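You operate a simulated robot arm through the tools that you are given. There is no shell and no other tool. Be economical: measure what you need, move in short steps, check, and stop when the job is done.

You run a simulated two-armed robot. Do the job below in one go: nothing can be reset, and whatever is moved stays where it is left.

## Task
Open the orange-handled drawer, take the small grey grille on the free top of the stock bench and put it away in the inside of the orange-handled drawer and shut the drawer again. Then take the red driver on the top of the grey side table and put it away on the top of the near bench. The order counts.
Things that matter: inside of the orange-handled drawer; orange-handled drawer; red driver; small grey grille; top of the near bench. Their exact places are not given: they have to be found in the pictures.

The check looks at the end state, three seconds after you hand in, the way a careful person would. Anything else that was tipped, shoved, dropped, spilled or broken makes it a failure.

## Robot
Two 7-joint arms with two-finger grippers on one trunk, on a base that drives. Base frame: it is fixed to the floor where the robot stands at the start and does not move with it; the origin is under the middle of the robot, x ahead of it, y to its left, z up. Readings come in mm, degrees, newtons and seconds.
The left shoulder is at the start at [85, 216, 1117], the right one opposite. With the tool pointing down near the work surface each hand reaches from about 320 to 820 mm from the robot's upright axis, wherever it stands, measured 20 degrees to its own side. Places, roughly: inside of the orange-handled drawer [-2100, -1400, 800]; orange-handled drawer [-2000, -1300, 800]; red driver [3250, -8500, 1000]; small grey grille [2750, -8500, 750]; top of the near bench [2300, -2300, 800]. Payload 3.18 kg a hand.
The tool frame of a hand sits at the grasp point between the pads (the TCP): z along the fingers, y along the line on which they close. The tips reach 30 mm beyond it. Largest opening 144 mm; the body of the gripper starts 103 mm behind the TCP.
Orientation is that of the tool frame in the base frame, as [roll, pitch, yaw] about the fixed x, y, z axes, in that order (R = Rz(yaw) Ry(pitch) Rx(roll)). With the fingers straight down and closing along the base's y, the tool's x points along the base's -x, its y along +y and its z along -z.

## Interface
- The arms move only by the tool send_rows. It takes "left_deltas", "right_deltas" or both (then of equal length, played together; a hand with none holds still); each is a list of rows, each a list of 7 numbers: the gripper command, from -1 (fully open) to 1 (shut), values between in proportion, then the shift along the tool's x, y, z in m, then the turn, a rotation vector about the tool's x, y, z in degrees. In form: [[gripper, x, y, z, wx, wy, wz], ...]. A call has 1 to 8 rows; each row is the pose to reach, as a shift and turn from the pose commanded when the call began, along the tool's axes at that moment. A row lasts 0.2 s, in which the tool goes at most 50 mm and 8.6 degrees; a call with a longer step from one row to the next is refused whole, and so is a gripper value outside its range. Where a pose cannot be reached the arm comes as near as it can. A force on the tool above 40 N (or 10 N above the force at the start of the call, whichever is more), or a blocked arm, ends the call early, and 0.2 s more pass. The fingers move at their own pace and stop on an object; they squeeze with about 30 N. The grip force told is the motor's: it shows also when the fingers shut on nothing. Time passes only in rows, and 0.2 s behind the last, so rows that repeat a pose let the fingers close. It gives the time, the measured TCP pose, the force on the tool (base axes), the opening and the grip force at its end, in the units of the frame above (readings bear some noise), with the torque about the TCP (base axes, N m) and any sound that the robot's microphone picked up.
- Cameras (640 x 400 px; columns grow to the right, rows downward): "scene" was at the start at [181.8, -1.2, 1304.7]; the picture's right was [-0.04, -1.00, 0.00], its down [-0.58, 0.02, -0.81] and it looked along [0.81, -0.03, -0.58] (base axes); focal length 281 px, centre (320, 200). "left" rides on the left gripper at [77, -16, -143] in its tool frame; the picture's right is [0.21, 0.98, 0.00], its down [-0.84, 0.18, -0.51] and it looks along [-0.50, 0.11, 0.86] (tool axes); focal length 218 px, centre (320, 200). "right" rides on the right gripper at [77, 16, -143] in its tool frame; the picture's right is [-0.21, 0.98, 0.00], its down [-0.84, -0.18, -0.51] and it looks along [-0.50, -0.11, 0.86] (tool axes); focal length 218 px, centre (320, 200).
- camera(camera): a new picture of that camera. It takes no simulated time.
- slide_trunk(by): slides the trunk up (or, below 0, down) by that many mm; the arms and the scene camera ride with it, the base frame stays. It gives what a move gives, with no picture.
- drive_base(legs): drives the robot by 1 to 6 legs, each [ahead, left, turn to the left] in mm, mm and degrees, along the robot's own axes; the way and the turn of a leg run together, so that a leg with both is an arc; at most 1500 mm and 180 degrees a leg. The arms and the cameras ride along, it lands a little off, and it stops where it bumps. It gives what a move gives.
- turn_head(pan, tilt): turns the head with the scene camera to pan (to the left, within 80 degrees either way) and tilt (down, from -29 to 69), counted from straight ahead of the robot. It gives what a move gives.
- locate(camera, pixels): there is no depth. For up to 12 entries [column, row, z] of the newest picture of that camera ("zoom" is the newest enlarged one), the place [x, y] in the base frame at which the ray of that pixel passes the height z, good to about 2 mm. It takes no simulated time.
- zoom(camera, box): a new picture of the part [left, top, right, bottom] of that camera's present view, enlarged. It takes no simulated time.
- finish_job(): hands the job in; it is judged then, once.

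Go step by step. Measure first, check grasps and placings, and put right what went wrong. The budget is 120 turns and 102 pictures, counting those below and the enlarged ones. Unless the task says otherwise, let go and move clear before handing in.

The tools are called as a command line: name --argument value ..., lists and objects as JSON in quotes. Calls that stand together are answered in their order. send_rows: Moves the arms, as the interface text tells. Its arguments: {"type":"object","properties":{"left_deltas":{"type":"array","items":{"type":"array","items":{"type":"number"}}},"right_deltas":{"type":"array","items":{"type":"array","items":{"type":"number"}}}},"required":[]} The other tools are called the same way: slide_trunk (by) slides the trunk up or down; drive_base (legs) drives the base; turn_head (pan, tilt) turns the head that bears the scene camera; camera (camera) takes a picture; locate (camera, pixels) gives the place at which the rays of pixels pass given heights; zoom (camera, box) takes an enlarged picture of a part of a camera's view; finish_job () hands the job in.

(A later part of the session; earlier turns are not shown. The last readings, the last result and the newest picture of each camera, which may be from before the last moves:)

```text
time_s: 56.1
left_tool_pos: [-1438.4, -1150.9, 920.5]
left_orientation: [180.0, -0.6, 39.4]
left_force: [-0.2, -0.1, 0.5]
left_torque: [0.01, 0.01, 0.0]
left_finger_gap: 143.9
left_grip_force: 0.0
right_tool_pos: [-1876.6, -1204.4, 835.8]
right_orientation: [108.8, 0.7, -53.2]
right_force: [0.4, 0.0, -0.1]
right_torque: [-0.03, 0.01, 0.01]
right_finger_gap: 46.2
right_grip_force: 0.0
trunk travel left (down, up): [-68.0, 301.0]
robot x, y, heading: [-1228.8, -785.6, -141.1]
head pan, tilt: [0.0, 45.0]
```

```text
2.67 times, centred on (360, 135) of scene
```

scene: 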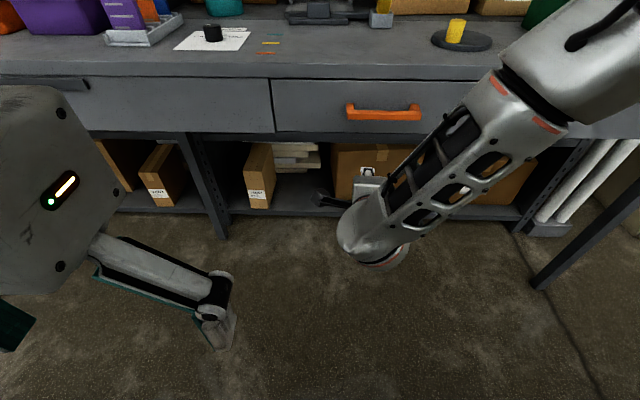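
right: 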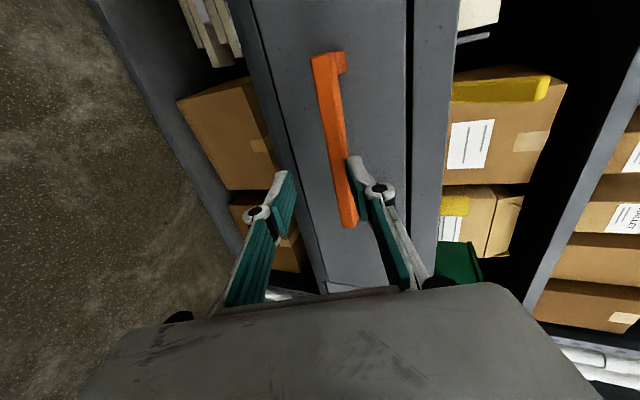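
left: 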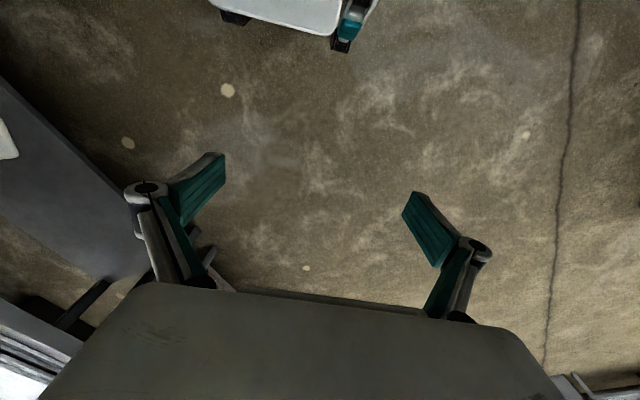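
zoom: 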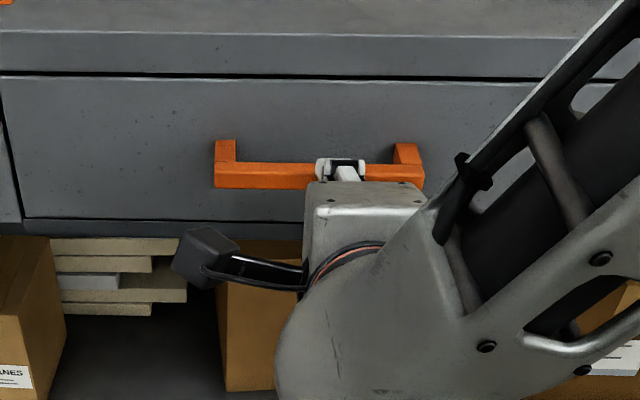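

Laterally aligned (within 2 mm); the bar centre is 57 mm ahead. I lift 4 mm for even clearance and drive 43 ahead.

send_rows --right_deltas '[[0.3, 0, 0.004, -0.001, 0, 0, 0]]'

drive_base --legs '[[43, 0, 0]]'

camera --camera "right"

```text
time_s: 56.5
left_tool_pos: [-1438.2, -1150.6, 921.2]
left_orientation: [-179.9, -0.7, 39.3]
left_force: [-0.1, 0.2, 0.5]
left_torque: [0.0, -0.01, 0.02]
left_finger_gap: 144.0
left_grip_force: 0.1
right_tool_pos: [-1877.3, -1203.9, 842.3]
right_orientation: [108.8, 0.7, -53.2]
right_force: [-0.4, -0.5, 0.2]
right_torque: [0.04, 0.0, -0.03]
right_finger_gap: 50.5
right_grip_force: 0.0
trunk travel left (down, up): [-68.0, 301.0]
robot x, y, heading: [-1227.4, -786.1, -140.8]
head pan, tilt: [0.0, 45.0]
```

```text
time_s: 57.4
left_tool_pos: [-1471.9, -1178.6, 920.5]
left_orientation: [-179.8, -0.5, 39.3]
left_force: [-0.1, 0.2, 0.1]
left_torque: [0.03, -0.04, 0.0]
left_finger_gap: 143.9
left_grip_force: 0.1
right_tool_pos: [-1909.8, -1232.7, 840.3]
right_orientation: [108.9, 0.7, -53.3]
right_force: [-0.1, 0.5, -0.3]
right_torque: [-0.02, 0.05, 0.0]
right_finger_gap: 49.9
right_grip_force: 0.0
trunk travel left (down, up): [-68.0, 301.0]
robot x, y, heading: [-1262.5, -811.0, -140.7]
head pan, tilt: [0.0, 45.0]
```

```text
73 pictures are left
```

right: 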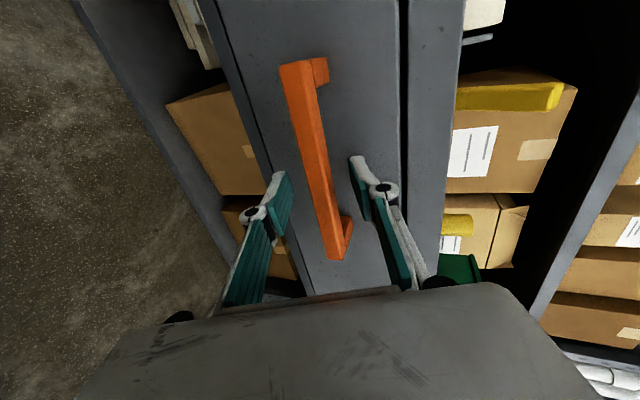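

The bar lies between the fingers. I close.

send_rows --right_deltas '[[1, 0, 0, 0, 0, 0, 0], [1, 0, 0, 0, 0, 0, 0], [1, 0, 0, 0, 0, 0, 0]]'

camera --camera "right"

```text
time_s: 58.2
left_tool_pos: [-1470.5, -1178.1, 920.4]
left_orientation: [-179.9, -0.5, 39.2]
left_force: [-0.1, -0.6, -0.3]
left_torque: [-0.01, 0.0, 0.01]
left_finger_gap: 144.2
left_grip_force: 0.0
right_tool_pos: [-1908.4, -1231.5, 841.4]
right_orientation: [108.7, 0.7, -53.3]
right_force: [0.5, -0.9, 3.1]
right_torque: [-1.16, -0.25, -0.52]
right_finger_gap: 18.8
right_grip_force: 45.0
trunk travel left (down, up): [-68.0, 301.0]
robot x, y, heading: [-1259.5, -815.4, -141.0]
head pan, tilt: [0.0, 45.0]
```

```text
72 pictures are left
```

right: 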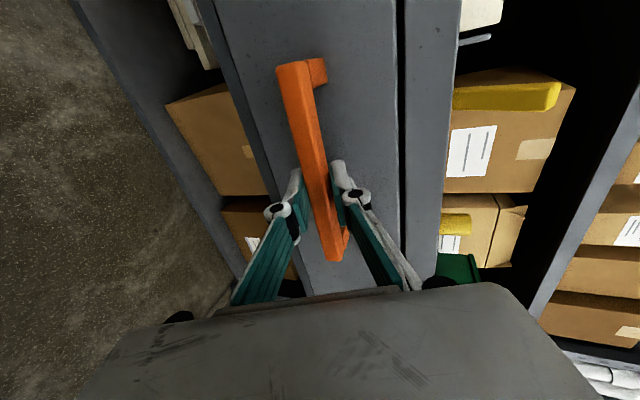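

The bar is gripped (gap 18.8, 45 N). I pull by driving back.

drive_base --legs '[[-120, 0, 0], [-150, 0, 0]]'

camera --camera "scene"

```text
time_s: 60.4
left_tool_pos: [-1260.7, -1008.1, 922.0]
left_orientation: [-179.9, -0.4, 39.2]
left_force: [0.0, 0.4, 0.5]
left_torque: [0.0, 0.02, -0.05]
left_finger_gap: 144.0
left_grip_force: 0.1
right_tool_pos: [-1700.7, -1061.1, 845.8]
right_orientation: [108.5, 0.7, -53.5]
right_force: [-4.0, -9.7, 19.5]
right_torque: [-1.32, -0.01, -0.24]
right_finger_gap: 19.1
right_grip_force: 45.3
trunk travel left (down, up): [-68.0, 301.0]
robot x, y, heading: [-1049.1, -642.9, -140.8]
head pan, tilt: [0.0, 45.0]
```

```text
71 pictures are left
```

scene: 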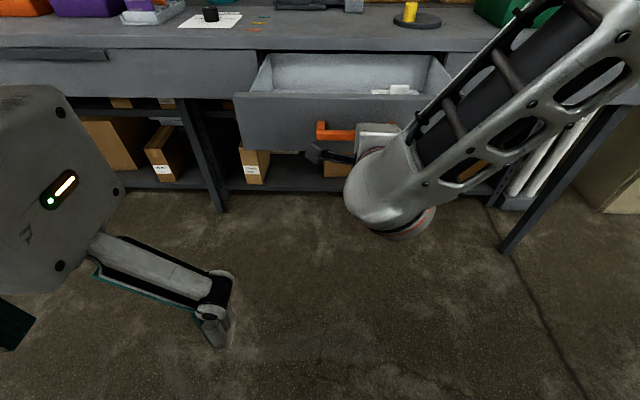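

The drawer is open about 270 mm, with something pale inside. I release, back off, and look into it.

send_rows --right_deltas '[[0.7, 0, 0, 0, 0, 0, 0], [0.3, 0, 0, 0, 0, 0, 0], [0.3, 0, 0, 0, 0, 0, 0]]'

drive_base --legs '[[-150, 0, 0]]'

slide_trunk --by 130

turn_head --pan 0 --tilt 35

zoom --camera "scene" --box '[200, 80, 520, 280]'

```text
time_s: 61.2
left_tool_pos: [-1262.5, -1007.8, 920.6]
left_orientation: [-179.9, -0.6, 39.2]
left_force: [-0.4, 0.5, 0.3]
left_torque: [0.0, 0.0, -0.01]
left_finger_gap: 144.0
left_grip_force: 0.1
right_tool_pos: [-1701.6, -1060.8, 842.6]
right_orientation: [108.7, 0.5, -53.6]
right_force: [0.6, -0.6, 0.2]
right_torque: [0.01, -0.02, 0.04]
right_finger_gap: 50.7
right_grip_force: 0.1
trunk travel left (down, up): [-68.0, 301.0]
robot x, y, heading: [-1052.3, -640.9, -140.7]
head pan, tilt: [0.0, 45.0]
```

```text
time_s: 62.6
left_tool_pos: [-1143.8, -913.2, 921.1]
left_orientation: [-179.8, -0.7, 39.4]
left_force: [0.4, 0.5, -0.8]
left_torque: [-0.01, 0.02, -0.01]
left_finger_gap: 144.0
left_grip_force: 0.0
right_tool_pos: [-1585.0, -966.1, 843.3]
right_orientation: [108.6, 0.5, -53.6]
right_force: [-0.2, -0.6, 0.1]
right_torque: [0.0, 0.0, 0.03]
right_finger_gap: 50.2
right_grip_force: 0.0
trunk travel left (down, up): [-68.0, 301.0]
robot x, y, heading: [-935.2, -550.3, -140.5]
head pan, tilt: [0.0, 45.0]
```

```text
time_s: 64.2
left_tool_pos: [-1147.2, -913.7, 1049.0]
left_orientation: [180.0, -0.7, 39.4]
left_force: [-0.9, -0.8, -1.1]
left_torque: [0.01, -0.02, -0.04]
left_finger_gap: 143.7
left_grip_force: 0.1
right_tool_pos: [-1586.3, -966.4, 968.6]
right_orientation: [108.8, 0.7, -53.3]
right_force: [0.5, -1.3, 0.2]
right_torque: [-0.02, 0.01, -0.02]
right_finger_gap: 50.5
right_grip_force: 0.0
trunk travel left (down, up): [-198.0, 171.0]
robot x, y, heading: [-935.0, -551.5, -140.6]
head pan, tilt: [0.0, 45.0]
```

```text
time_s: 64.9
left_tool_pos: [-1145.6, -913.1, 1050.6]
left_orientation: [-179.9, -0.5, 39.4]
left_force: [-0.5, 0.1, 0.5]
left_torque: [-0.01, 0.02, 0.01]
left_finger_gap: 143.8
left_grip_force: 0.0
right_tool_pos: [-1584.9, -967.3, 973.0]
right_orientation: [108.6, 0.6, -53.4]
right_force: [0.1, 0.9, -0.4]
right_torque: [-0.01, 0.02, 0.0]
right_finger_gap: 50.2
right_grip_force: 0.1
trunk travel left (down, up): [-198.0, 171.0]
robot x, y, heading: [-935.3, -549.8, -140.9]
head pan, tilt: [0.0, 35.0]
```

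```text
2.00 times, centred on (360, 180) of scene
```

zoom: 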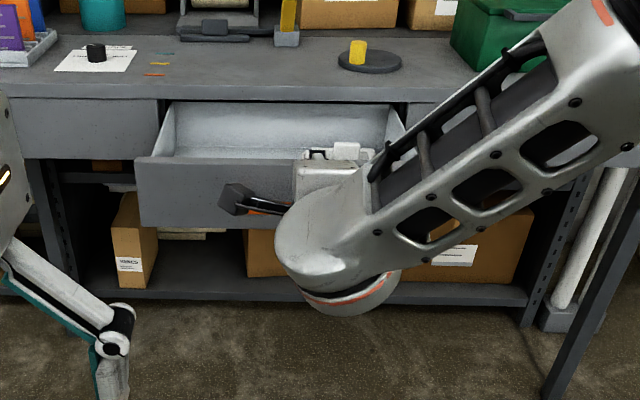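

I retract the right hand to fingers-down for the drive.

send_rows --right_deltas '[[-0.2, 0, 0, -0.033, 8.5, 0, 0], [-0.6, 0, 0, -0.066, 17, 0, 0], [-1, 0, 0, -0.099, 25.5, 0, 0], [-1, 0, 0, -0.132, 34, 0, 0], [-1, 0, 0, -0.165, 42.5, 0, 0], [-1, 0, 0, -0.198, 51, 0, 0], [-1, 0, 0, -0.23, 59.5, 0, 0], [-1, 0, 0, -0.26, 68, 0, 0]]'

camera --camera "scene"

```text
time_s: 66.7
left_tool_pos: [-1146.2, -912.9, 1050.6]
left_orientation: [-179.9, -0.6, 39.4]
left_force: [0.1, 0.8, -0.2]
left_torque: [0.0, -0.02, -0.01]
left_finger_gap: 144.1
left_grip_force: 0.0
right_tool_pos: [-1386.3, -820.6, 1056.8]
right_orientation: [176.7, 0.7, -53.5]
right_force: [0.9, 0.4, -0.1]
right_torque: [0.02, 0.0, -0.04]
right_finger_gap: 144.2
right_grip_force: 0.1
trunk travel left (down, up): [-198.0, 171.0]
robot x, y, heading: [-942.1, -548.2, -140.7]
head pan, tilt: [0.0, 35.0]
```

```text
69 pictures are left
```

scene: 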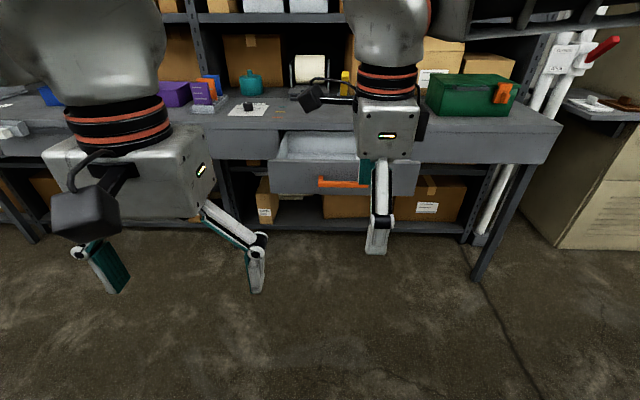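

The drawer is open and the hands clear. Next I turn left to view the way towards the stock bench.

drive_base --legs '[[-100, 0, 0], [0, 0, 75]]'

turn_head --pan 0 --tilt 15

camera --camera "scene"

```text
time_s: 71.0
left_tool_pos: [-562.5, -783.4, 1050.0]
left_orientation: [-179.9, -0.6, 114.1]
left_force: [-0.1, 0.0, -0.8]
left_torque: [0.0, -0.01, 0.0]
left_finger_gap: 144.0
left_grip_force: 0.1
right_tool_pos: [-716.6, -992.1, 1055.0]
right_orientation: [176.6, 0.7, 21.3]
right_force: [0.0, -0.2, -0.4]
right_torque: [0.04, 0.05, -0.02]
right_finger_gap: 143.7
right_grip_force: 0.0
trunk travel left (down, up): [-198.0, 171.0]
robot x, y, heading: [-858.8, -486.5, -66.3]
head pan, tilt: [0.0, 35.0]
```

```text
time_s: 71.9
left_tool_pos: [-563.3, -784.6, 1049.8]
left_orientation: [-179.9, -0.6, 114.2]
left_force: [-0.2, 0.1, -0.7]
left_torque: [-0.01, 0.01, 0.02]
left_finger_gap: 144.0
left_grip_force: 0.1
right_tool_pos: [-715.6, -992.1, 1056.5]
right_orientation: [176.6, 0.6, 21.2]
right_force: [0.6, -0.5, -0.2]
right_torque: [0.03, 0.01, -0.03]
right_finger_gap: 144.1
right_grip_force: 0.1
trunk travel left (down, up): [-198.0, 171.0]
robot x, y, heading: [-858.9, -487.0, -66.1]
head pan, tilt: [0.0, 15.0]
```

```text
68 pictures are left
```

scene: 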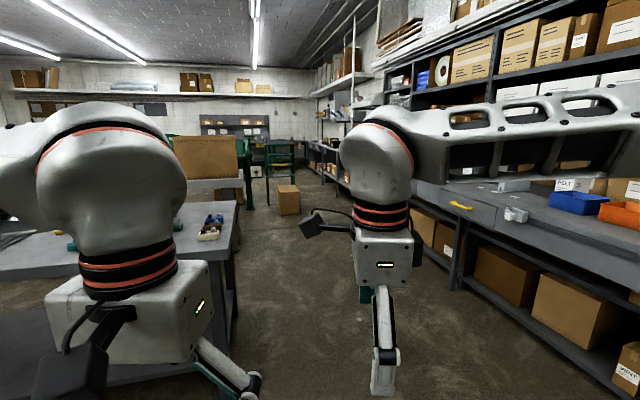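

The aisle runs ahead between a table on the left and the shelf bench on the right; a carton stands on the floor at (288,205). I locate the limits.

locate --camera "scene" --pixels '[[288, 215, 0], [300, 213, 0], [240, 320, 0], [237, 205, 850], [245, 208, 0], [455, 290, 0], [350, 190, 0], [420, 255, 0], [245, 165, 900], [330, 175, 0]]'

zoom --camera "scene" --box '[160, 90, 400, 240]'

```text
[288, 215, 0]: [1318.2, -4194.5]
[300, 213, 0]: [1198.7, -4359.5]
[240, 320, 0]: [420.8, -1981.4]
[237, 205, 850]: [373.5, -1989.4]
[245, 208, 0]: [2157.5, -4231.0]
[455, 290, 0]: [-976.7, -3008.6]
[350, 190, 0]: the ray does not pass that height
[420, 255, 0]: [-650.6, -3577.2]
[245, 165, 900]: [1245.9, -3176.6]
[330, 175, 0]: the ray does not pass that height
```

```text
2.67 times, centred on (280, 165) of scene
```

zoom: 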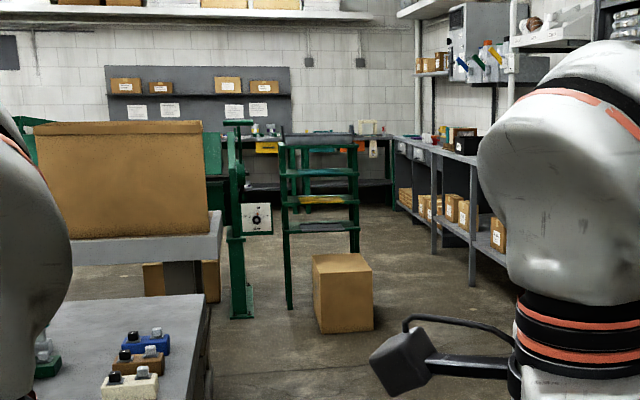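

I'll follow the aisle: square up to -50.5°, go 700 ahead, then diagonally right, and look again.

drive_base --legs '[[0, 0, 15.6], [700, 0, 0], [800, -570, 0]]'

camera --camera "scene"

```text
time_s: 81.7
left_tool_pos: [31.0, -2207.8, 1051.5]
left_orientation: [-180.0, -0.6, 130.5]
left_force: [0.2, 0.5, 0.4]
left_torque: [0.03, -0.01, 0.01]
left_finger_gap: 143.8
left_grip_force: 0.0
right_tool_pos: [-57.8, -2450.5, 1055.7]
right_orientation: [176.6, 0.6, 37.6]
right_force: [-0.1, 0.1, -0.3]
right_torque: [-0.02, 0.0, 0.02]
right_finger_gap: 144.2
right_grip_force: 0.0
trunk travel left (down, up): [-198.0, 171.0]
robot x, y, heading: [-339.6, -2003.5, -49.8]
head pan, tilt: [0.0, 15.0]
```

```text
66 pictures are left
```

scene: 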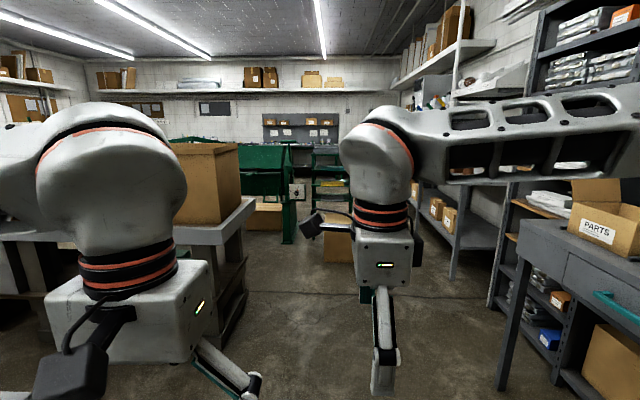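

Ahead the lane passes a table end on the left (245,205) and bench end on the right (515,230). I look to the right for the route to the far area.

turn_head --pan -10 --tilt 0

slide_trunk --by 165

camera --camera "scene"

```text
time_s: 82.5
left_tool_pos: [30.1, -2207.5, 1051.2]
left_orientation: [-179.9, -0.6, 130.3]
left_force: [0.2, -0.3, -0.5]
left_torque: [0.01, -0.05, -0.02]
left_finger_gap: 144.0
left_grip_force: 0.0
right_tool_pos: [-55.7, -2450.4, 1055.0]
right_orientation: [176.6, 0.6, 37.6]
right_force: [-0.5, -0.3, 0.1]
right_torque: [-0.03, 0.02, -0.01]
right_finger_gap: 144.3
right_grip_force: 0.1
trunk travel left (down, up): [-198.0, 171.0]
robot x, y, heading: [-333.2, -2003.7, -49.8]
head pan, tilt: [-10.0, 0.0]
```

```text
time_s: 84.4
left_tool_pos: [32.0, -2207.7, 1215.7]
left_orientation: [180.0, -0.7, 130.4]
left_force: [0.1, -0.9, -0.6]
left_torque: [-0.01, 0.01, -0.01]
left_finger_gap: 144.1
left_grip_force: 0.0
right_tool_pos: [-57.6, -2451.3, 1219.0]
right_orientation: [176.6, 0.7, 37.5]
right_force: [0.5, 0.6, 0.3]
right_torque: [-0.01, 0.0, 0.03]
right_finger_gap: 143.7
right_grip_force: 0.1
trunk travel left (down, up): [-363.0, 6.0]
robot x, y, heading: [-334.2, -2005.6, -49.8]
head pan, tilt: [-10.0, 0.0]
```

```text
65 pictures are left
```

scene: 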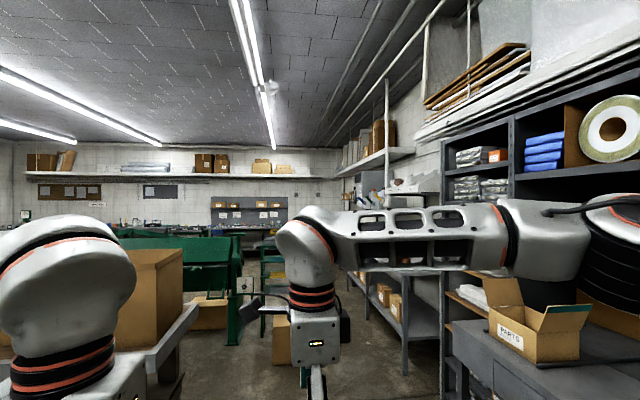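

The target spots lie at about columns 325–345, beyond the second bench on the right. I locate the lane limits.

locate --camera "scene" --pixels '[[405, 374, 0], [283, 364, 0], [442, 395, 0], [200, 305, 900], [367, 320, 0], [233, 343, 0], [440, 305, 850], [300, 363, 0]]'

```text
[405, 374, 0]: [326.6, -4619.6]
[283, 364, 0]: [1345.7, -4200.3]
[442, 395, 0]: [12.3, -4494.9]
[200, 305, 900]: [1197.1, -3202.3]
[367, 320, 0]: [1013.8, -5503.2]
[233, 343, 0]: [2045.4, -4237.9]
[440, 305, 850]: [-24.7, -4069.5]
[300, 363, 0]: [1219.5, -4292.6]
```

There's an 840 mm lane between the floor carton and the second bench. I go ahead to just past the first bench's end, then shift right and look.

drive_base --legs '[[1200, 0, -0.7], [680, 0, 0]]'

turn_head --pan -45 --tilt 25

camera --camera "scene"

turn_head --pan 0 --tilt 20

camera --camera "scene"

```text
time_s: 93.8
left_tool_pos: [1225.8, -3670.3, 1216.1]
left_orientation: [-179.9, -0.6, 129.4]
left_force: [-0.1, 0.0, 0.2]
left_torque: [0.03, 0.01, -0.05]
left_finger_gap: 143.9
left_grip_force: 0.0
right_tool_pos: [1132.8, -3910.9, 1220.4]
right_orientation: [176.6, 0.6, 36.6]
right_force: [0.3, -0.6, 0.4]
right_torque: [0.01, 0.02, 0.01]
right_finger_gap: 143.7
right_grip_force: 0.1
trunk travel left (down, up): [-363.0, 6.0]
robot x, y, heading: [860.3, -3459.5, -51.1]
head pan, tilt: [-10.0, 0.0]
```

```text
time_s: 94.8
left_tool_pos: [1222.0, -3670.0, 1216.1]
left_orientation: [-179.9, -0.6, 129.5]
left_force: [0.1, 0.4, 0.1]
left_torque: [0.0, 0.01, -0.01]
left_finger_gap: 144.0
left_grip_force: 0.2
right_tool_pos: [1132.0, -3911.2, 1219.9]
right_orientation: [176.6, 0.5, 36.5]
right_force: [0.1, 0.7, -0.3]
right_torque: [-0.03, -0.02, 0.0]
right_finger_gap: 144.3
right_grip_force: 0.0
trunk travel left (down, up): [-363.0, 6.0]
robot x, y, heading: [860.7, -3459.2, -50.9]
head pan, tilt: [-45.0, 25.0]
```

```text
64 pictures are left
```

scene: 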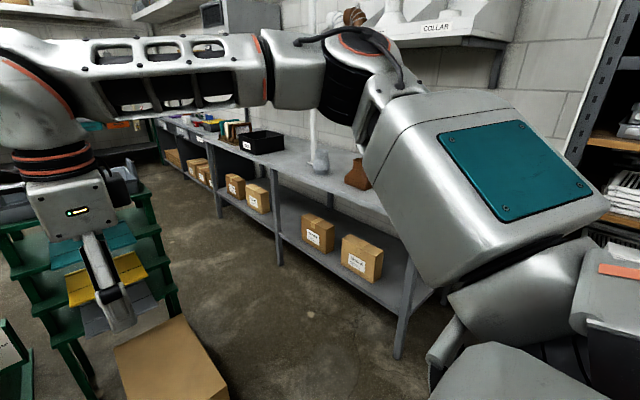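

```text
time_s: 96.0
left_tool_pos: [1224.3, -3669.1, 1216.2]
left_orientation: [-179.9, -0.6, 129.5]
left_force: [-0.8, 0.4, -0.2]
left_torque: [0.03, 0.01, 0.0]
left_finger_gap: 144.2
left_grip_force: 0.0
right_tool_pos: [1132.6, -3910.0, 1220.5]
right_orientation: [176.6, 0.6, 36.6]
right_force: [-0.2, -0.1, -0.3]
right_torque: [0.02, -0.02, 0.03]
right_finger_gap: 144.0
right_grip_force: 0.0
trunk travel left (down, up): [-363.0, 6.0]
robot x, y, heading: [859.0, -3461.7, -50.8]
head pan, tilt: [0.0, 20.0]
```

```text
63 pictures are left
```

scene: 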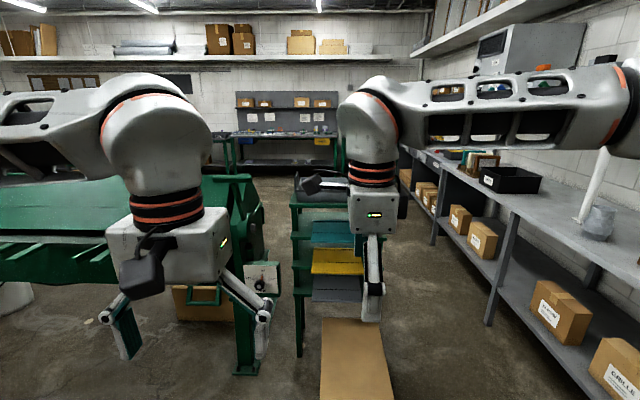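

The carton and green steps are directly ahead; the lane is between them and the bench on the right. I measure.

locate --camera "scene" --pixels '[[383, 322, 300], [395, 398, 300], [322, 322, 300], [490, 322, 0], [435, 243, 0], [640, 265, 870], [515, 205, 870], [400, 148, 870], [385, 235, 300], [360, 195, 900], [382, 300, 0], [410, 210, 0]]'

turn_head --pan -15 --tilt 35

camera --camera "scene"

```text
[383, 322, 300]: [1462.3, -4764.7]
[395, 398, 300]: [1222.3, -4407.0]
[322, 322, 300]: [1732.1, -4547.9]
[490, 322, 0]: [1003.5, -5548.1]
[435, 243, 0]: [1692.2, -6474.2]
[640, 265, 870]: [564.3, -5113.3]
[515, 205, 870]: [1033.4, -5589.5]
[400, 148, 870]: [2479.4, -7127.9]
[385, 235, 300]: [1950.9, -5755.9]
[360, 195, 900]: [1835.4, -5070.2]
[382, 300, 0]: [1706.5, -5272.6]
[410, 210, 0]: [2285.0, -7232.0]
```

```text
time_s: 96.7
left_tool_pos: [1225.0, -3670.4, 1215.8]
left_orientation: [-179.9, -0.6, 129.5]
left_force: [-0.5, 0.9, 0.1]
left_torque: [-0.03, 0.02, 0.0]
left_finger_gap: 144.1
left_grip_force: 0.1
right_tool_pos: [1132.7, -3910.8, 1220.7]
right_orientation: [176.6, 0.6, 36.6]
right_force: [-0.9, 0.8, -0.6]
right_torque: [0.01, -0.02, 0.0]
right_finger_gap: 144.4
right_grip_force: 0.2
trunk travel left (down, up): [-363.0, 6.0]
robot x, y, heading: [862.4, -3459.6, -51.0]
head pan, tilt: [-15.0, 35.0]
```

```text
62 pictures are left
```

scene: 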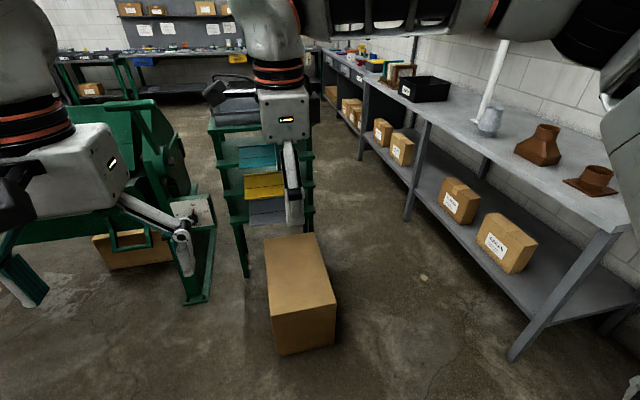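

The whole lane is visible. I take lane-edge points.

locate --camera "scene" --pixels '[[335, 345, 0], [337, 302, 300], [316, 236, 300], [512, 358, 0], [405, 220, 0], [312, 225, 0], [360, 160, 0], [316, 150, 0], [625, 218, 870], [430, 118, 870], [302, 92, 850], [68, 55, 850]]'

zoom --camera "scene" --box '[220, 30, 460, 180]'

```text
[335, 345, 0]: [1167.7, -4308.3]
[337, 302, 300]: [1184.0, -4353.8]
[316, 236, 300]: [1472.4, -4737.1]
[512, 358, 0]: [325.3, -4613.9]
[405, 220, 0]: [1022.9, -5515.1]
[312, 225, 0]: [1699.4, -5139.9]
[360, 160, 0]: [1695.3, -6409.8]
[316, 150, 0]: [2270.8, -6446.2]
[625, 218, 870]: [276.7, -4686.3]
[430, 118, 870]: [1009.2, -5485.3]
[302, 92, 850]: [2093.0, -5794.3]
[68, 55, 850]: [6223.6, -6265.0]
```

```text
2.67 times, centred on (340, 105) of scene
```

zoom: 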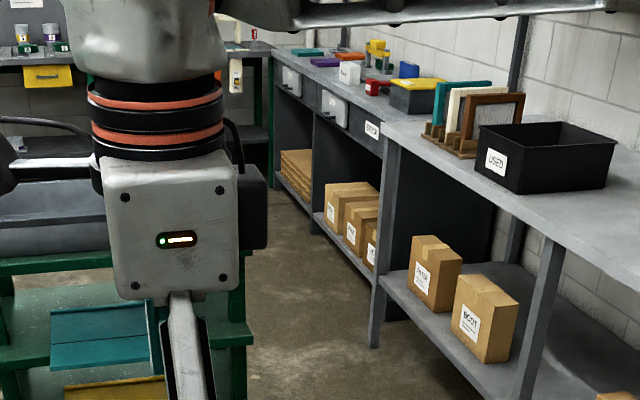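

The lane (steps to bench) is about 774 mm wide along heading -52.7°, and the base is about 500 wide. I turn slightly, move diagonally into its middle, and check.

drive_base --legs '[[0, 0, -1.8], [400, -740, 0]]'

turn_head --pan 0 --tilt 35

camera --camera "scene"

```text
time_s: 104.1
left_tool_pos: [872.0, -4450.0, 1216.3]
left_orientation: [-179.9, -0.6, 128.1]
left_force: [0.9, -0.6, -0.5]
left_torque: [-0.01, 0.01, 0.0]
left_finger_gap: 144.3
left_grip_force: 0.0
right_tool_pos: [774.7, -4689.0, 1222.1]
right_orientation: [176.7, 0.6, 35.2]
right_force: [-0.5, -0.1, -0.9]
right_torque: [0.03, 0.01, 0.02]
right_finger_gap: 144.2
right_grip_force: 0.0
trunk travel left (down, up): [-363.0, 6.0]
robot x, y, heading: [513.2, -4232.1, -51.9]
head pan, tilt: [-15.0, 35.0]
```

```text
time_s: 104.8
left_tool_pos: [870.7, -4450.6, 1216.9]
left_orientation: [-179.9, -0.6, 128.1]
left_force: [0.5, 0.3, -0.7]
left_torque: [0.0, 0.01, 0.0]
left_finger_gap: 144.0
left_grip_force: 0.0
right_tool_pos: [774.4, -4687.9, 1220.8]
right_orientation: [176.6, 0.6, 35.2]
right_force: [0.6, 0.6, -0.5]
right_torque: [-0.02, -0.05, -0.03]
right_finger_gap: 144.0
right_grip_force: 0.0
trunk travel left (down, up): [-363.0, 6.0]
robot x, y, heading: [513.3, -4232.1, -52.0]
head pan, tilt: [0.0, 35.0]
```

```text
60 pictures are left
```

scene: 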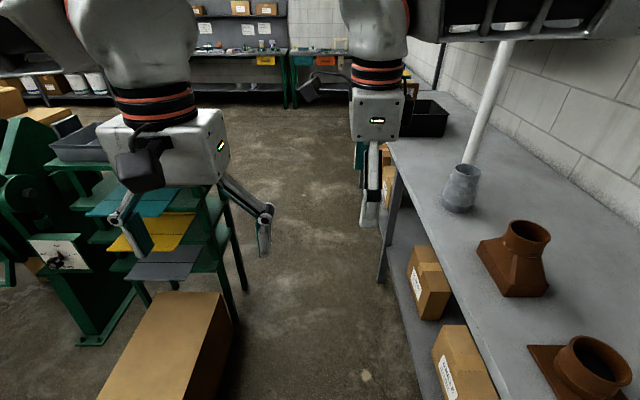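

The lane looks clear on the floor; I check the white pipe at (463,175) against my right elbow.

locate --camera "scene" --pixels '[[462, 200, 870], [490, 100, 1200], [500, 60, 1300], [525, 240, 1000], [375, 137, 870], [240, 320, 0], [236, 292, 0]]'

turn_head --pan -60 --tilt 10

camera --camera "scene"

```text
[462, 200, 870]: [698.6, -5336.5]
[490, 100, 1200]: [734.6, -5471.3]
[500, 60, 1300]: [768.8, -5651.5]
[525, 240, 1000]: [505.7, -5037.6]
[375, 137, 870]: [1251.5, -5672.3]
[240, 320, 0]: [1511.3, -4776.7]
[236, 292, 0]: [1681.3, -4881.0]
```

```text
time_s: 106.2
left_tool_pos: [871.4, -4450.7, 1216.2]
left_orientation: [-179.8, -0.5, 128.1]
left_force: [0.5, 0.4, 0.2]
left_torque: [0.0, 0.01, 0.01]
left_finger_gap: 144.1
left_grip_force: 0.1
right_tool_pos: [774.3, -4689.0, 1222.3]
right_orientation: [176.6, 0.6, 35.2]
right_force: [-0.8, 1.0, -0.3]
right_torque: [-0.01, -0.01, -0.02]
right_finger_gap: 144.2
right_grip_force: 0.1
trunk travel left (down, up): [-363.0, 6.0]
robot x, y, heading: [513.2, -4231.4, -51.8]
head pan, tilt: [-60.0, 10.0]
```

```text
59 pictures are left
```

scene: 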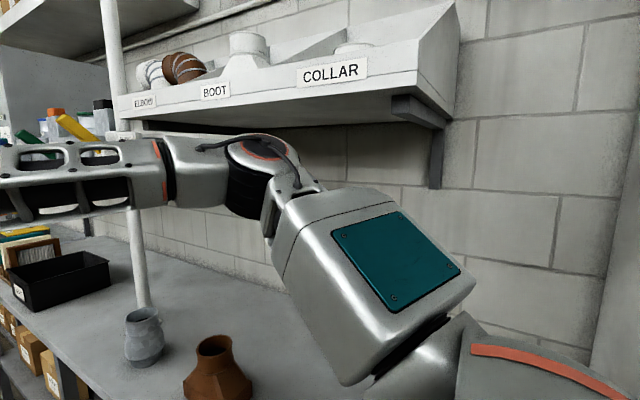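

The pipe is 530 mm to the right of my path and the elbow clears by about 100 mm. I bias 35 left and go ahead in two legs.

drive_base --legs '[[0, 35, -0.9], [1000, 0, 0], [900, 0, 0]]'

turn_head --pan -5 --tilt 25

camera --camera "scene"

```text
time_s: 116.3
left_tool_pos: [2043.5, -5952.2, 1216.3]
left_orientation: [-179.9, -0.6, 127.3]
left_force: [-0.1, 0.8, 0.7]
left_torque: [0.03, 0.01, -0.02]
left_finger_gap: 144.0
left_grip_force: 0.1
right_tool_pos: [1941.9, -6189.8, 1219.6]
right_orientation: [176.6, 0.5, 34.4]
right_force: [-0.1, -0.5, 0.6]
right_torque: [0.02, 0.03, 0.02]
right_finger_gap: 144.1
right_grip_force: 0.1
trunk travel left (down, up): [-363.0, 6.0]
robot x, y, heading: [1687.6, -5730.3, -52.9]
head pan, tilt: [-60.0, 10.0]
```

```text
time_s: 117.5
left_tool_pos: [2042.2, -5952.3, 1215.7]
left_orientation: [-179.9, -0.6, 127.3]
left_force: [0.0, 0.1, 0.1]
left_torque: [0.01, -0.04, 0.0]
left_finger_gap: 144.0
left_grip_force: 0.1
right_tool_pos: [1941.6, -6188.8, 1222.0]
right_orientation: [176.6, 0.6, 34.4]
right_force: [0.3, -0.5, 0.2]
right_torque: [0.02, -0.04, 0.0]
right_finger_gap: 144.3
right_grip_force: 0.0
trunk travel left (down, up): [-363.0, 6.0]
robot x, y, heading: [1690.0, -5730.8, -52.7]
head pan, tilt: [-5.0, 25.0]
```

```text
58 pictures are left
```

scene: 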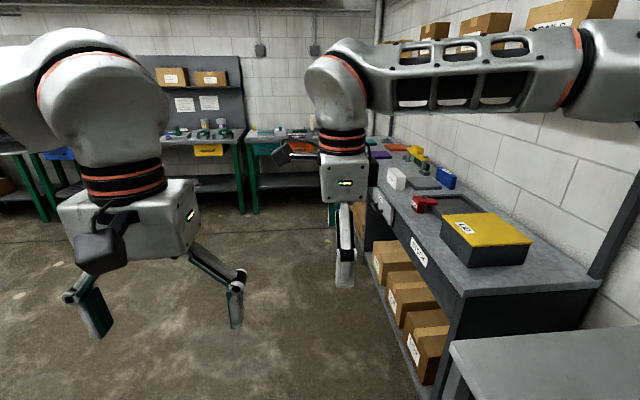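

A bench labelled "STOCK" is on the right, and a far table at (280,135). I zoom on both.

zoom --camera "scene" --box '[360, 125, 520, 225]'

zoom --camera "scene" --box '[230, 95, 390, 195]'

```text
4.00 times, centred on (440, 175) of scene
```

zoom: 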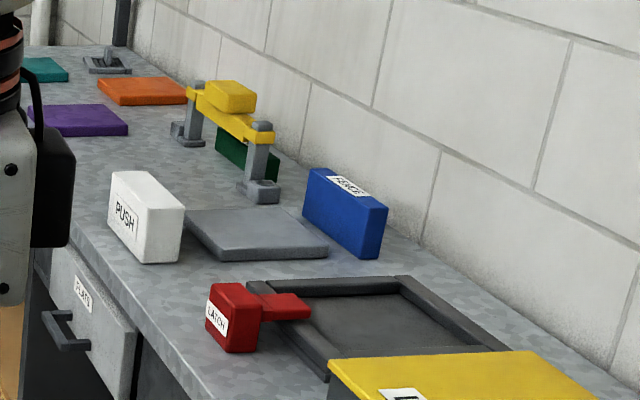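

```text
4.00 times, centred on (310, 145) of scene
```

zoom: 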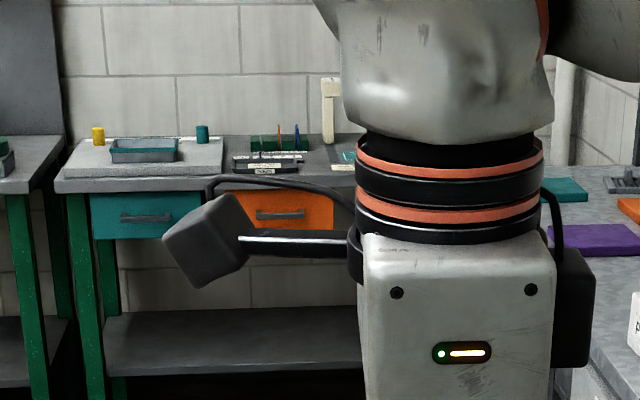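

The far end of the stock bench is hidden behind my right hand. I drive 1000 ahead and look again.

drive_base --legs '[[1100, 150, 0]]'

turn_head --pan -35 --tilt 30

camera --camera "scene"

turn_head --pan 10 --tilt 25

camera --camera "scene"

```text
time_s: 123.2
left_tool_pos: [2828.3, -6729.8, 1215.5]
left_orientation: [-179.9, -0.6, 127.7]
left_force: [0.5, 0.2, -1.2]
left_torque: [0.01, 0.06, -0.02]
left_finger_gap: 144.4
left_grip_force: 0.1
right_tool_pos: [2730.0, -6967.9, 1220.5]
right_orientation: [176.6, 0.6, 34.9]
right_force: [0.6, -0.8, -0.6]
right_torque: [0.02, 0.02, 0.0]
right_finger_gap: 144.2
right_grip_force: 0.1
trunk travel left (down, up): [-363.0, 6.0]
robot x, y, heading: [2469.7, -6507.4, -52.1]
head pan, tilt: [-5.0, 25.0]
```

```text
time_s: 124.1
left_tool_pos: [2828.1, -6730.7, 1215.1]
left_orientation: [-179.9, -0.6, 127.7]
left_force: [0.9, 0.4, 0.4]
left_torque: [0.0, 0.03, -0.05]
left_finger_gap: 144.0
left_grip_force: 0.0
right_tool_pos: [2729.0, -6968.3, 1221.0]
right_orientation: [176.6, 0.6, 34.9]
right_force: [-0.1, -0.5, 0.5]
right_torque: [-0.01, 0.04, -0.02]
right_finger_gap: 143.9
right_grip_force: 0.0
trunk travel left (down, up): [-363.0, 6.0]
robot x, y, heading: [2469.3, -6514.5, -52.5]
head pan, tilt: [-35.0, 30.0]
```

```text
55 pictures are left
```

scene: 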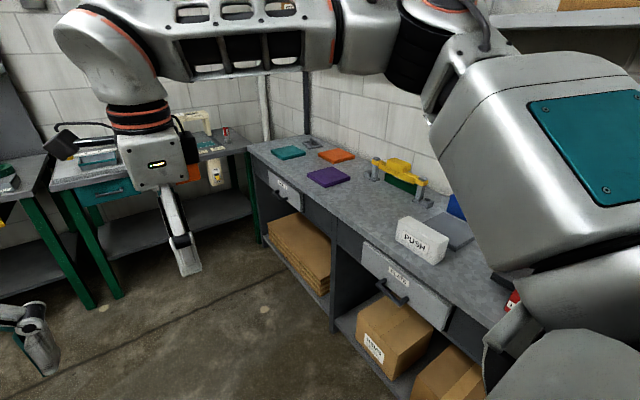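

```text
time_s: 125.2
left_tool_pos: [2827.0, -6730.2, 1216.0]
left_orientation: [-179.9, -0.5, 127.7]
left_force: [0.2, 0.0, 0.2]
left_torque: [0.03, 0.01, 0.01]
left_finger_gap: 144.1
left_grip_force: 0.2
right_tool_pos: [2729.6, -6968.4, 1221.2]
right_orientation: [176.6, 0.5, 35.0]
right_force: [-0.3, -0.5, -0.6]
right_torque: [0.03, -0.02, 0.02]
right_finger_gap: 144.2
right_grip_force: 0.0
trunk travel left (down, up): [-363.0, 6.0]
robot x, y, heading: [2469.4, -6513.2, -52.4]
head pan, tilt: [10.0, 25.0]
```

```text
54 pictures are left
```

scene: 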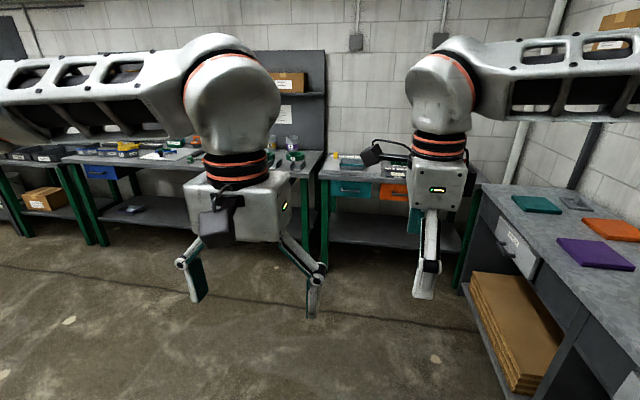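

The small grey piece is at the far end of the stock bench; something red stands on the adjoining table. I turn the head back and zoom.

turn_head --pan -30 --tilt 25

zoom --camera "scene" --box '[180, 90, 420, 240]'

locate --camera "zoom" --pixels '[[320, 200, 870]]'

```text
time_s: 126.3
left_tool_pos: [2827.1, -6730.5, 1215.2]
left_orientation: [-179.9, -0.6, 127.7]
left_force: [-0.3, 0.2, -0.2]
left_torque: [0.03, 0.02, 0.03]
left_finger_gap: 144.2
left_grip_force: 0.1
right_tool_pos: [2728.7, -6968.1, 1219.9]
right_orientation: [176.6, 0.6, 34.9]
right_force: [-0.1, -0.9, -1.4]
right_torque: [-0.05, -0.04, -0.04]
right_finger_gap: 143.9
right_grip_force: 0.2
trunk travel left (down, up): [-363.0, 6.0]
robot x, y, heading: [2468.6, -6511.2, -52.1]
head pan, tilt: [-30.0, 25.0]
```

```text
2.67 times, centred on (300, 165) of scene
```

zoom: 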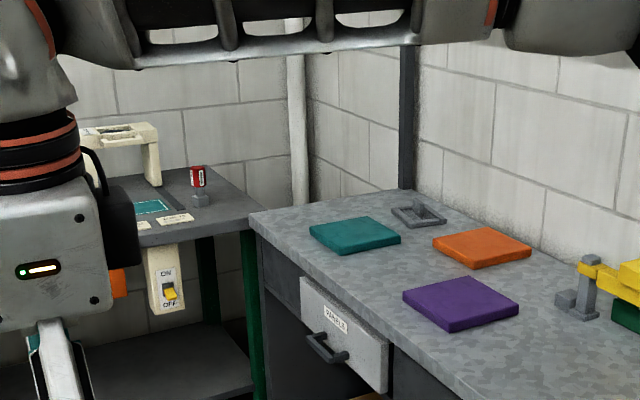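

```text
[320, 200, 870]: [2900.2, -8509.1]
```

The grille is the small hollow grey frame at zoom (418,214), and the red driver stands in a holder at (198,180) on the side table. I locate these.

locate --camera "zoom" --pixels '[[418, 214, 750], [418, 214, 850], [418, 214, 900], [198, 200, 850], [198, 200, 950], [249, 217, 850], [249, 217, 900], [380, 394, 850], [140, 240, 850], [260, 395, 0], [250, 210, 950]]'

```text
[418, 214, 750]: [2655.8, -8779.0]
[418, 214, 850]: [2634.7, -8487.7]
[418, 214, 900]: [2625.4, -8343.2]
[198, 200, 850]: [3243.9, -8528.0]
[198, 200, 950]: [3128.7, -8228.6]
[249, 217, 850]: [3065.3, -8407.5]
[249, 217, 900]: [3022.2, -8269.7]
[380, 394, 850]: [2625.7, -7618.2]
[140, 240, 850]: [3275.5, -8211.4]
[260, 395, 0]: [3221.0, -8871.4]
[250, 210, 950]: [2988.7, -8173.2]
```

The grille is near [2635,-8490,~850], about 400 behind the bench's front edge. I drive to stand in front of it facing the stock bench.

drive_base --legs '[[1200, 0, 0], [0, 0, -90.5]]'

turn_head --pan 10 --tilt 40

camera --camera "scene"

```text
time_s: 136.2
left_tool_pos: [2985.3, -7821.3, 1217.0]
left_orientation: [-179.9, -0.6, 37.8]
left_force: [0.3, 0.4, -0.4]
left_torque: [0.01, 0.01, 0.02]
left_finger_gap: 144.0
left_grip_force: 0.1
right_tool_pos: [2746.3, -7722.2, 1221.0]
right_orientation: [176.6, 0.7, -55.0]
right_force: [-0.6, 0.2, -0.3]
right_torque: [-0.05, -0.02, -0.02]
right_finger_gap: 143.9
right_grip_force: 0.1
trunk travel left (down, up): [-363.0, 6.0]
robot x, y, heading: [3204.6, -7463.6, -142.9]
head pan, tilt: [-30.0, 25.0]
```

```text
time_s: 137.3
left_tool_pos: [2985.0, -7822.8, 1216.0]
left_orientation: [-179.9, -0.6, 37.8]
left_force: [-0.1, -0.4, -0.8]
left_torque: [-0.03, 0.02, 0.0]
left_finger_gap: 143.8
left_grip_force: 0.2
right_tool_pos: [2745.8, -7723.8, 1221.3]
right_orientation: [176.6, 0.6, -55.0]
right_force: [0.2, 1.0, -0.6]
right_torque: [-0.01, 0.02, 0.0]
right_finger_gap: 144.0
right_grip_force: 0.0
trunk travel left (down, up): [-363.0, 6.0]
robot x, y, heading: [3202.8, -7462.2, -142.4]
head pan, tilt: [10.0, 40.0]
```

```text
52 pictures are left
```

scene: 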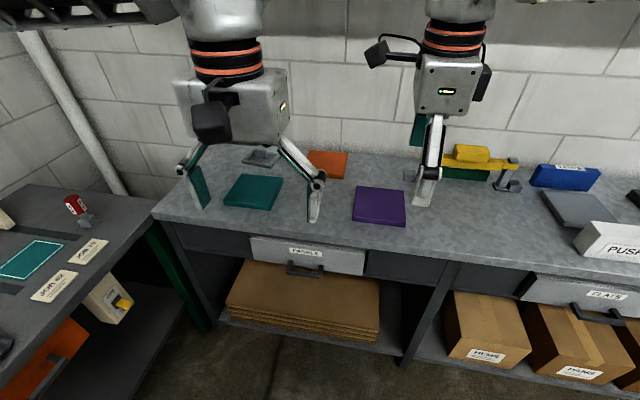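

The grille is at (262,158) and the red driver at (78,207). I use a trunk slide for height by stereo.

zoom --camera "scene" --box '[180, 120, 340, 220]'

locate --camera "scene" --pixels '[[265, 158, 850], [265, 158, 900], [153, 215, 850], [153, 215, 900], [370, 243, 850], [78, 207, 900], [88, 224, 850], [378, 225, 850], [378, 225, 900], [152, 222, 850]]'

slide_trunk --by -165

camera --camera "scene"

```text
4.00 times, centred on (260, 170) of scene
```

zoom: 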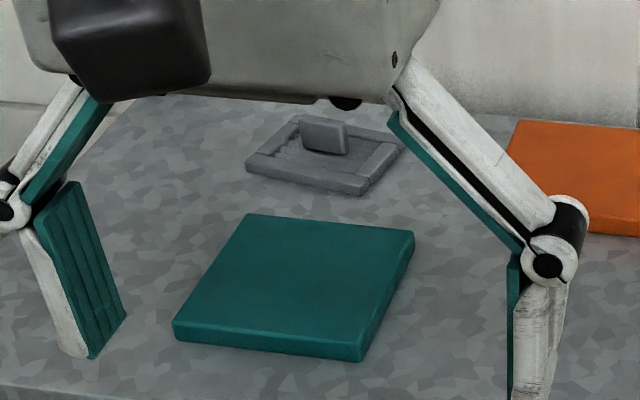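

```text
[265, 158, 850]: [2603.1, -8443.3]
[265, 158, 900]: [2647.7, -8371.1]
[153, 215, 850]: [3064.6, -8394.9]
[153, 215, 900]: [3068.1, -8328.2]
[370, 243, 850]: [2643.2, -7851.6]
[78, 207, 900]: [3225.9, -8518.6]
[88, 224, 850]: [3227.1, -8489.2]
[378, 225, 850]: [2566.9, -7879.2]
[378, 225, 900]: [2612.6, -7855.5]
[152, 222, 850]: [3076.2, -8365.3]
```

```text
time_s: 139.2
left_tool_pos: [2985.9, -7820.7, 1051.0]
left_orientation: [-180.0, -0.6, 37.8]
left_force: [1.0, -0.1, -0.3]
left_torque: [-0.02, 0.04, 0.01]
left_finger_gap: 144.0
left_grip_force: 0.1
right_tool_pos: [2747.7, -7722.5, 1058.0]
right_orientation: [176.4, 0.6, -55.0]
right_force: [0.1, -0.7, 0.5]
right_torque: [-0.01, 0.03, 0.03]
right_finger_gap: 143.9
right_grip_force: 0.0
trunk travel left (down, up): [-198.0, 171.0]
robot x, y, heading: [3204.7, -7465.6, -142.2]
head pan, tilt: [10.0, 40.0]
```

```text
50 pictures are left
```

scene: 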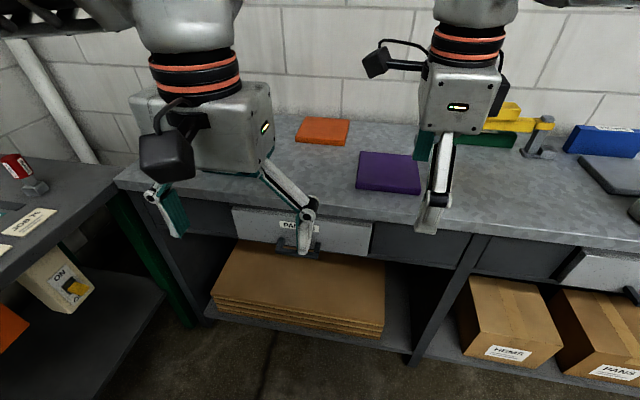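

The grille has a small block knob on it, a good grasp point. I triangulate the bench height with the corner and the purple pad.

locate --camera "scene" --pixels '[[116, 180, 850], [116, 180, 900], [418, 193, 850], [418, 193, 900], [357, 187, 850], [357, 187, 900]]'

```text
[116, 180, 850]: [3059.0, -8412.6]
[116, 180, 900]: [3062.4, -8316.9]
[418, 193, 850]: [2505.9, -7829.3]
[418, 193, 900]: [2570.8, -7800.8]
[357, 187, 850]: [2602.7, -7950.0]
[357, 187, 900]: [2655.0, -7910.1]
```

Bench top is about 880. I move 320 ahead and 130 left, then reach the left hand over the grille at a safe height.

drive_base --legs '[[320, 130, 0]]'

```text
time_s: 141.4
left_tool_pos: [2810.4, -8121.3, 1051.0]
left_orientation: [-179.9, -0.5, 37.8]
left_force: [-0.1, 0.4, -0.2]
left_torque: [0.02, -0.02, -0.01]
left_finger_gap: 144.0
left_grip_force: 0.0
right_tool_pos: [2572.8, -8021.8, 1055.7]
right_orientation: [176.5, 0.7, -55.0]
right_force: [-0.4, 0.9, -0.4]
right_torque: [0.03, -0.03, 0.01]
right_finger_gap: 143.9
right_grip_force: 0.0
trunk travel left (down, up): [-198.0, 171.0]
robot x, y, heading: [3032.2, -7765.9, -142.3]
head pan, tilt: [10.0, 40.0]
```

Left hand forward 220 and left 105.

send_rows --left_deltas '[[-1, -0.042, 0.02, 0, 0, 0, 0], [-1, -0.085, 0.04, 0, 0, 0, 0], [-1, -0.128, 0.06, 0, 0, 0, 0], [-1, -0.17, 0.08, 0, 0, 0, 0], [-1, -0.2, 0.1, 0, 0, 0, 0], [-1, -0.22, 0.105, 0, 0, 0, 0]]'

camera --camera "left"

```text
time_s: 142.8
left_tool_pos: [2701.1, -8336.3, 1047.1]
left_orientation: [179.9, -0.5, 37.8]
left_force: [-0.2, 0.1, -0.3]
left_torque: [0.01, 0.05, -0.01]
left_finger_gap: 143.8
left_grip_force: 0.0
right_tool_pos: [2572.7, -8020.8, 1055.5]
right_orientation: [176.5, 0.5, -54.9]
right_force: [-0.3, 0.6, -0.4]
right_torque: [0.02, -0.02, 0.01]
right_finger_gap: 144.1
right_grip_force: 0.1
trunk travel left (down, up): [-198.0, 171.0]
robot x, y, heading: [3032.1, -7760.3, -142.5]
head pan, tilt: [10.0, 40.0]
```

```text
49 pictures are left
```

left: 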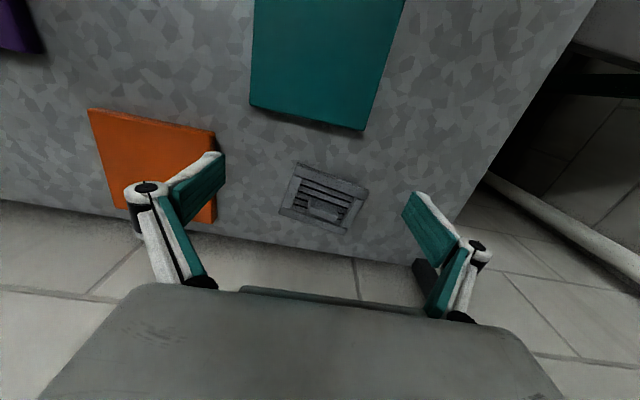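

The grille shows at (325,198) between the fingers. I zoom and locate corners.

zoom --camera "left" --box '[260, 140, 400, 250]'

locate --camera "left" --pixels '[[298, 162, 885], [369, 187, 885], [279, 212, 870], [346, 233, 870], [325, 208, 880], [325, 208, 910], [325, 198, 880], [325, 198, 860]]'

```text
3.64 times, centred on (330, 195) of left
```

zoom: 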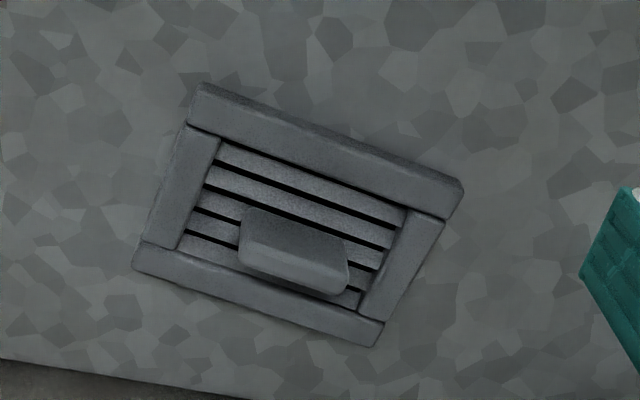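

```text
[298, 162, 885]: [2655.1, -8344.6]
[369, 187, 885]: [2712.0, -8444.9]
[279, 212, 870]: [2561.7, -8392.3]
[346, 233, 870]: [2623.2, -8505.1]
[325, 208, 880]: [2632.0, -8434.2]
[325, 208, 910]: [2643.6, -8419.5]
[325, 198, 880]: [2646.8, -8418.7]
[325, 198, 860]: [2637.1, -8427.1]
```

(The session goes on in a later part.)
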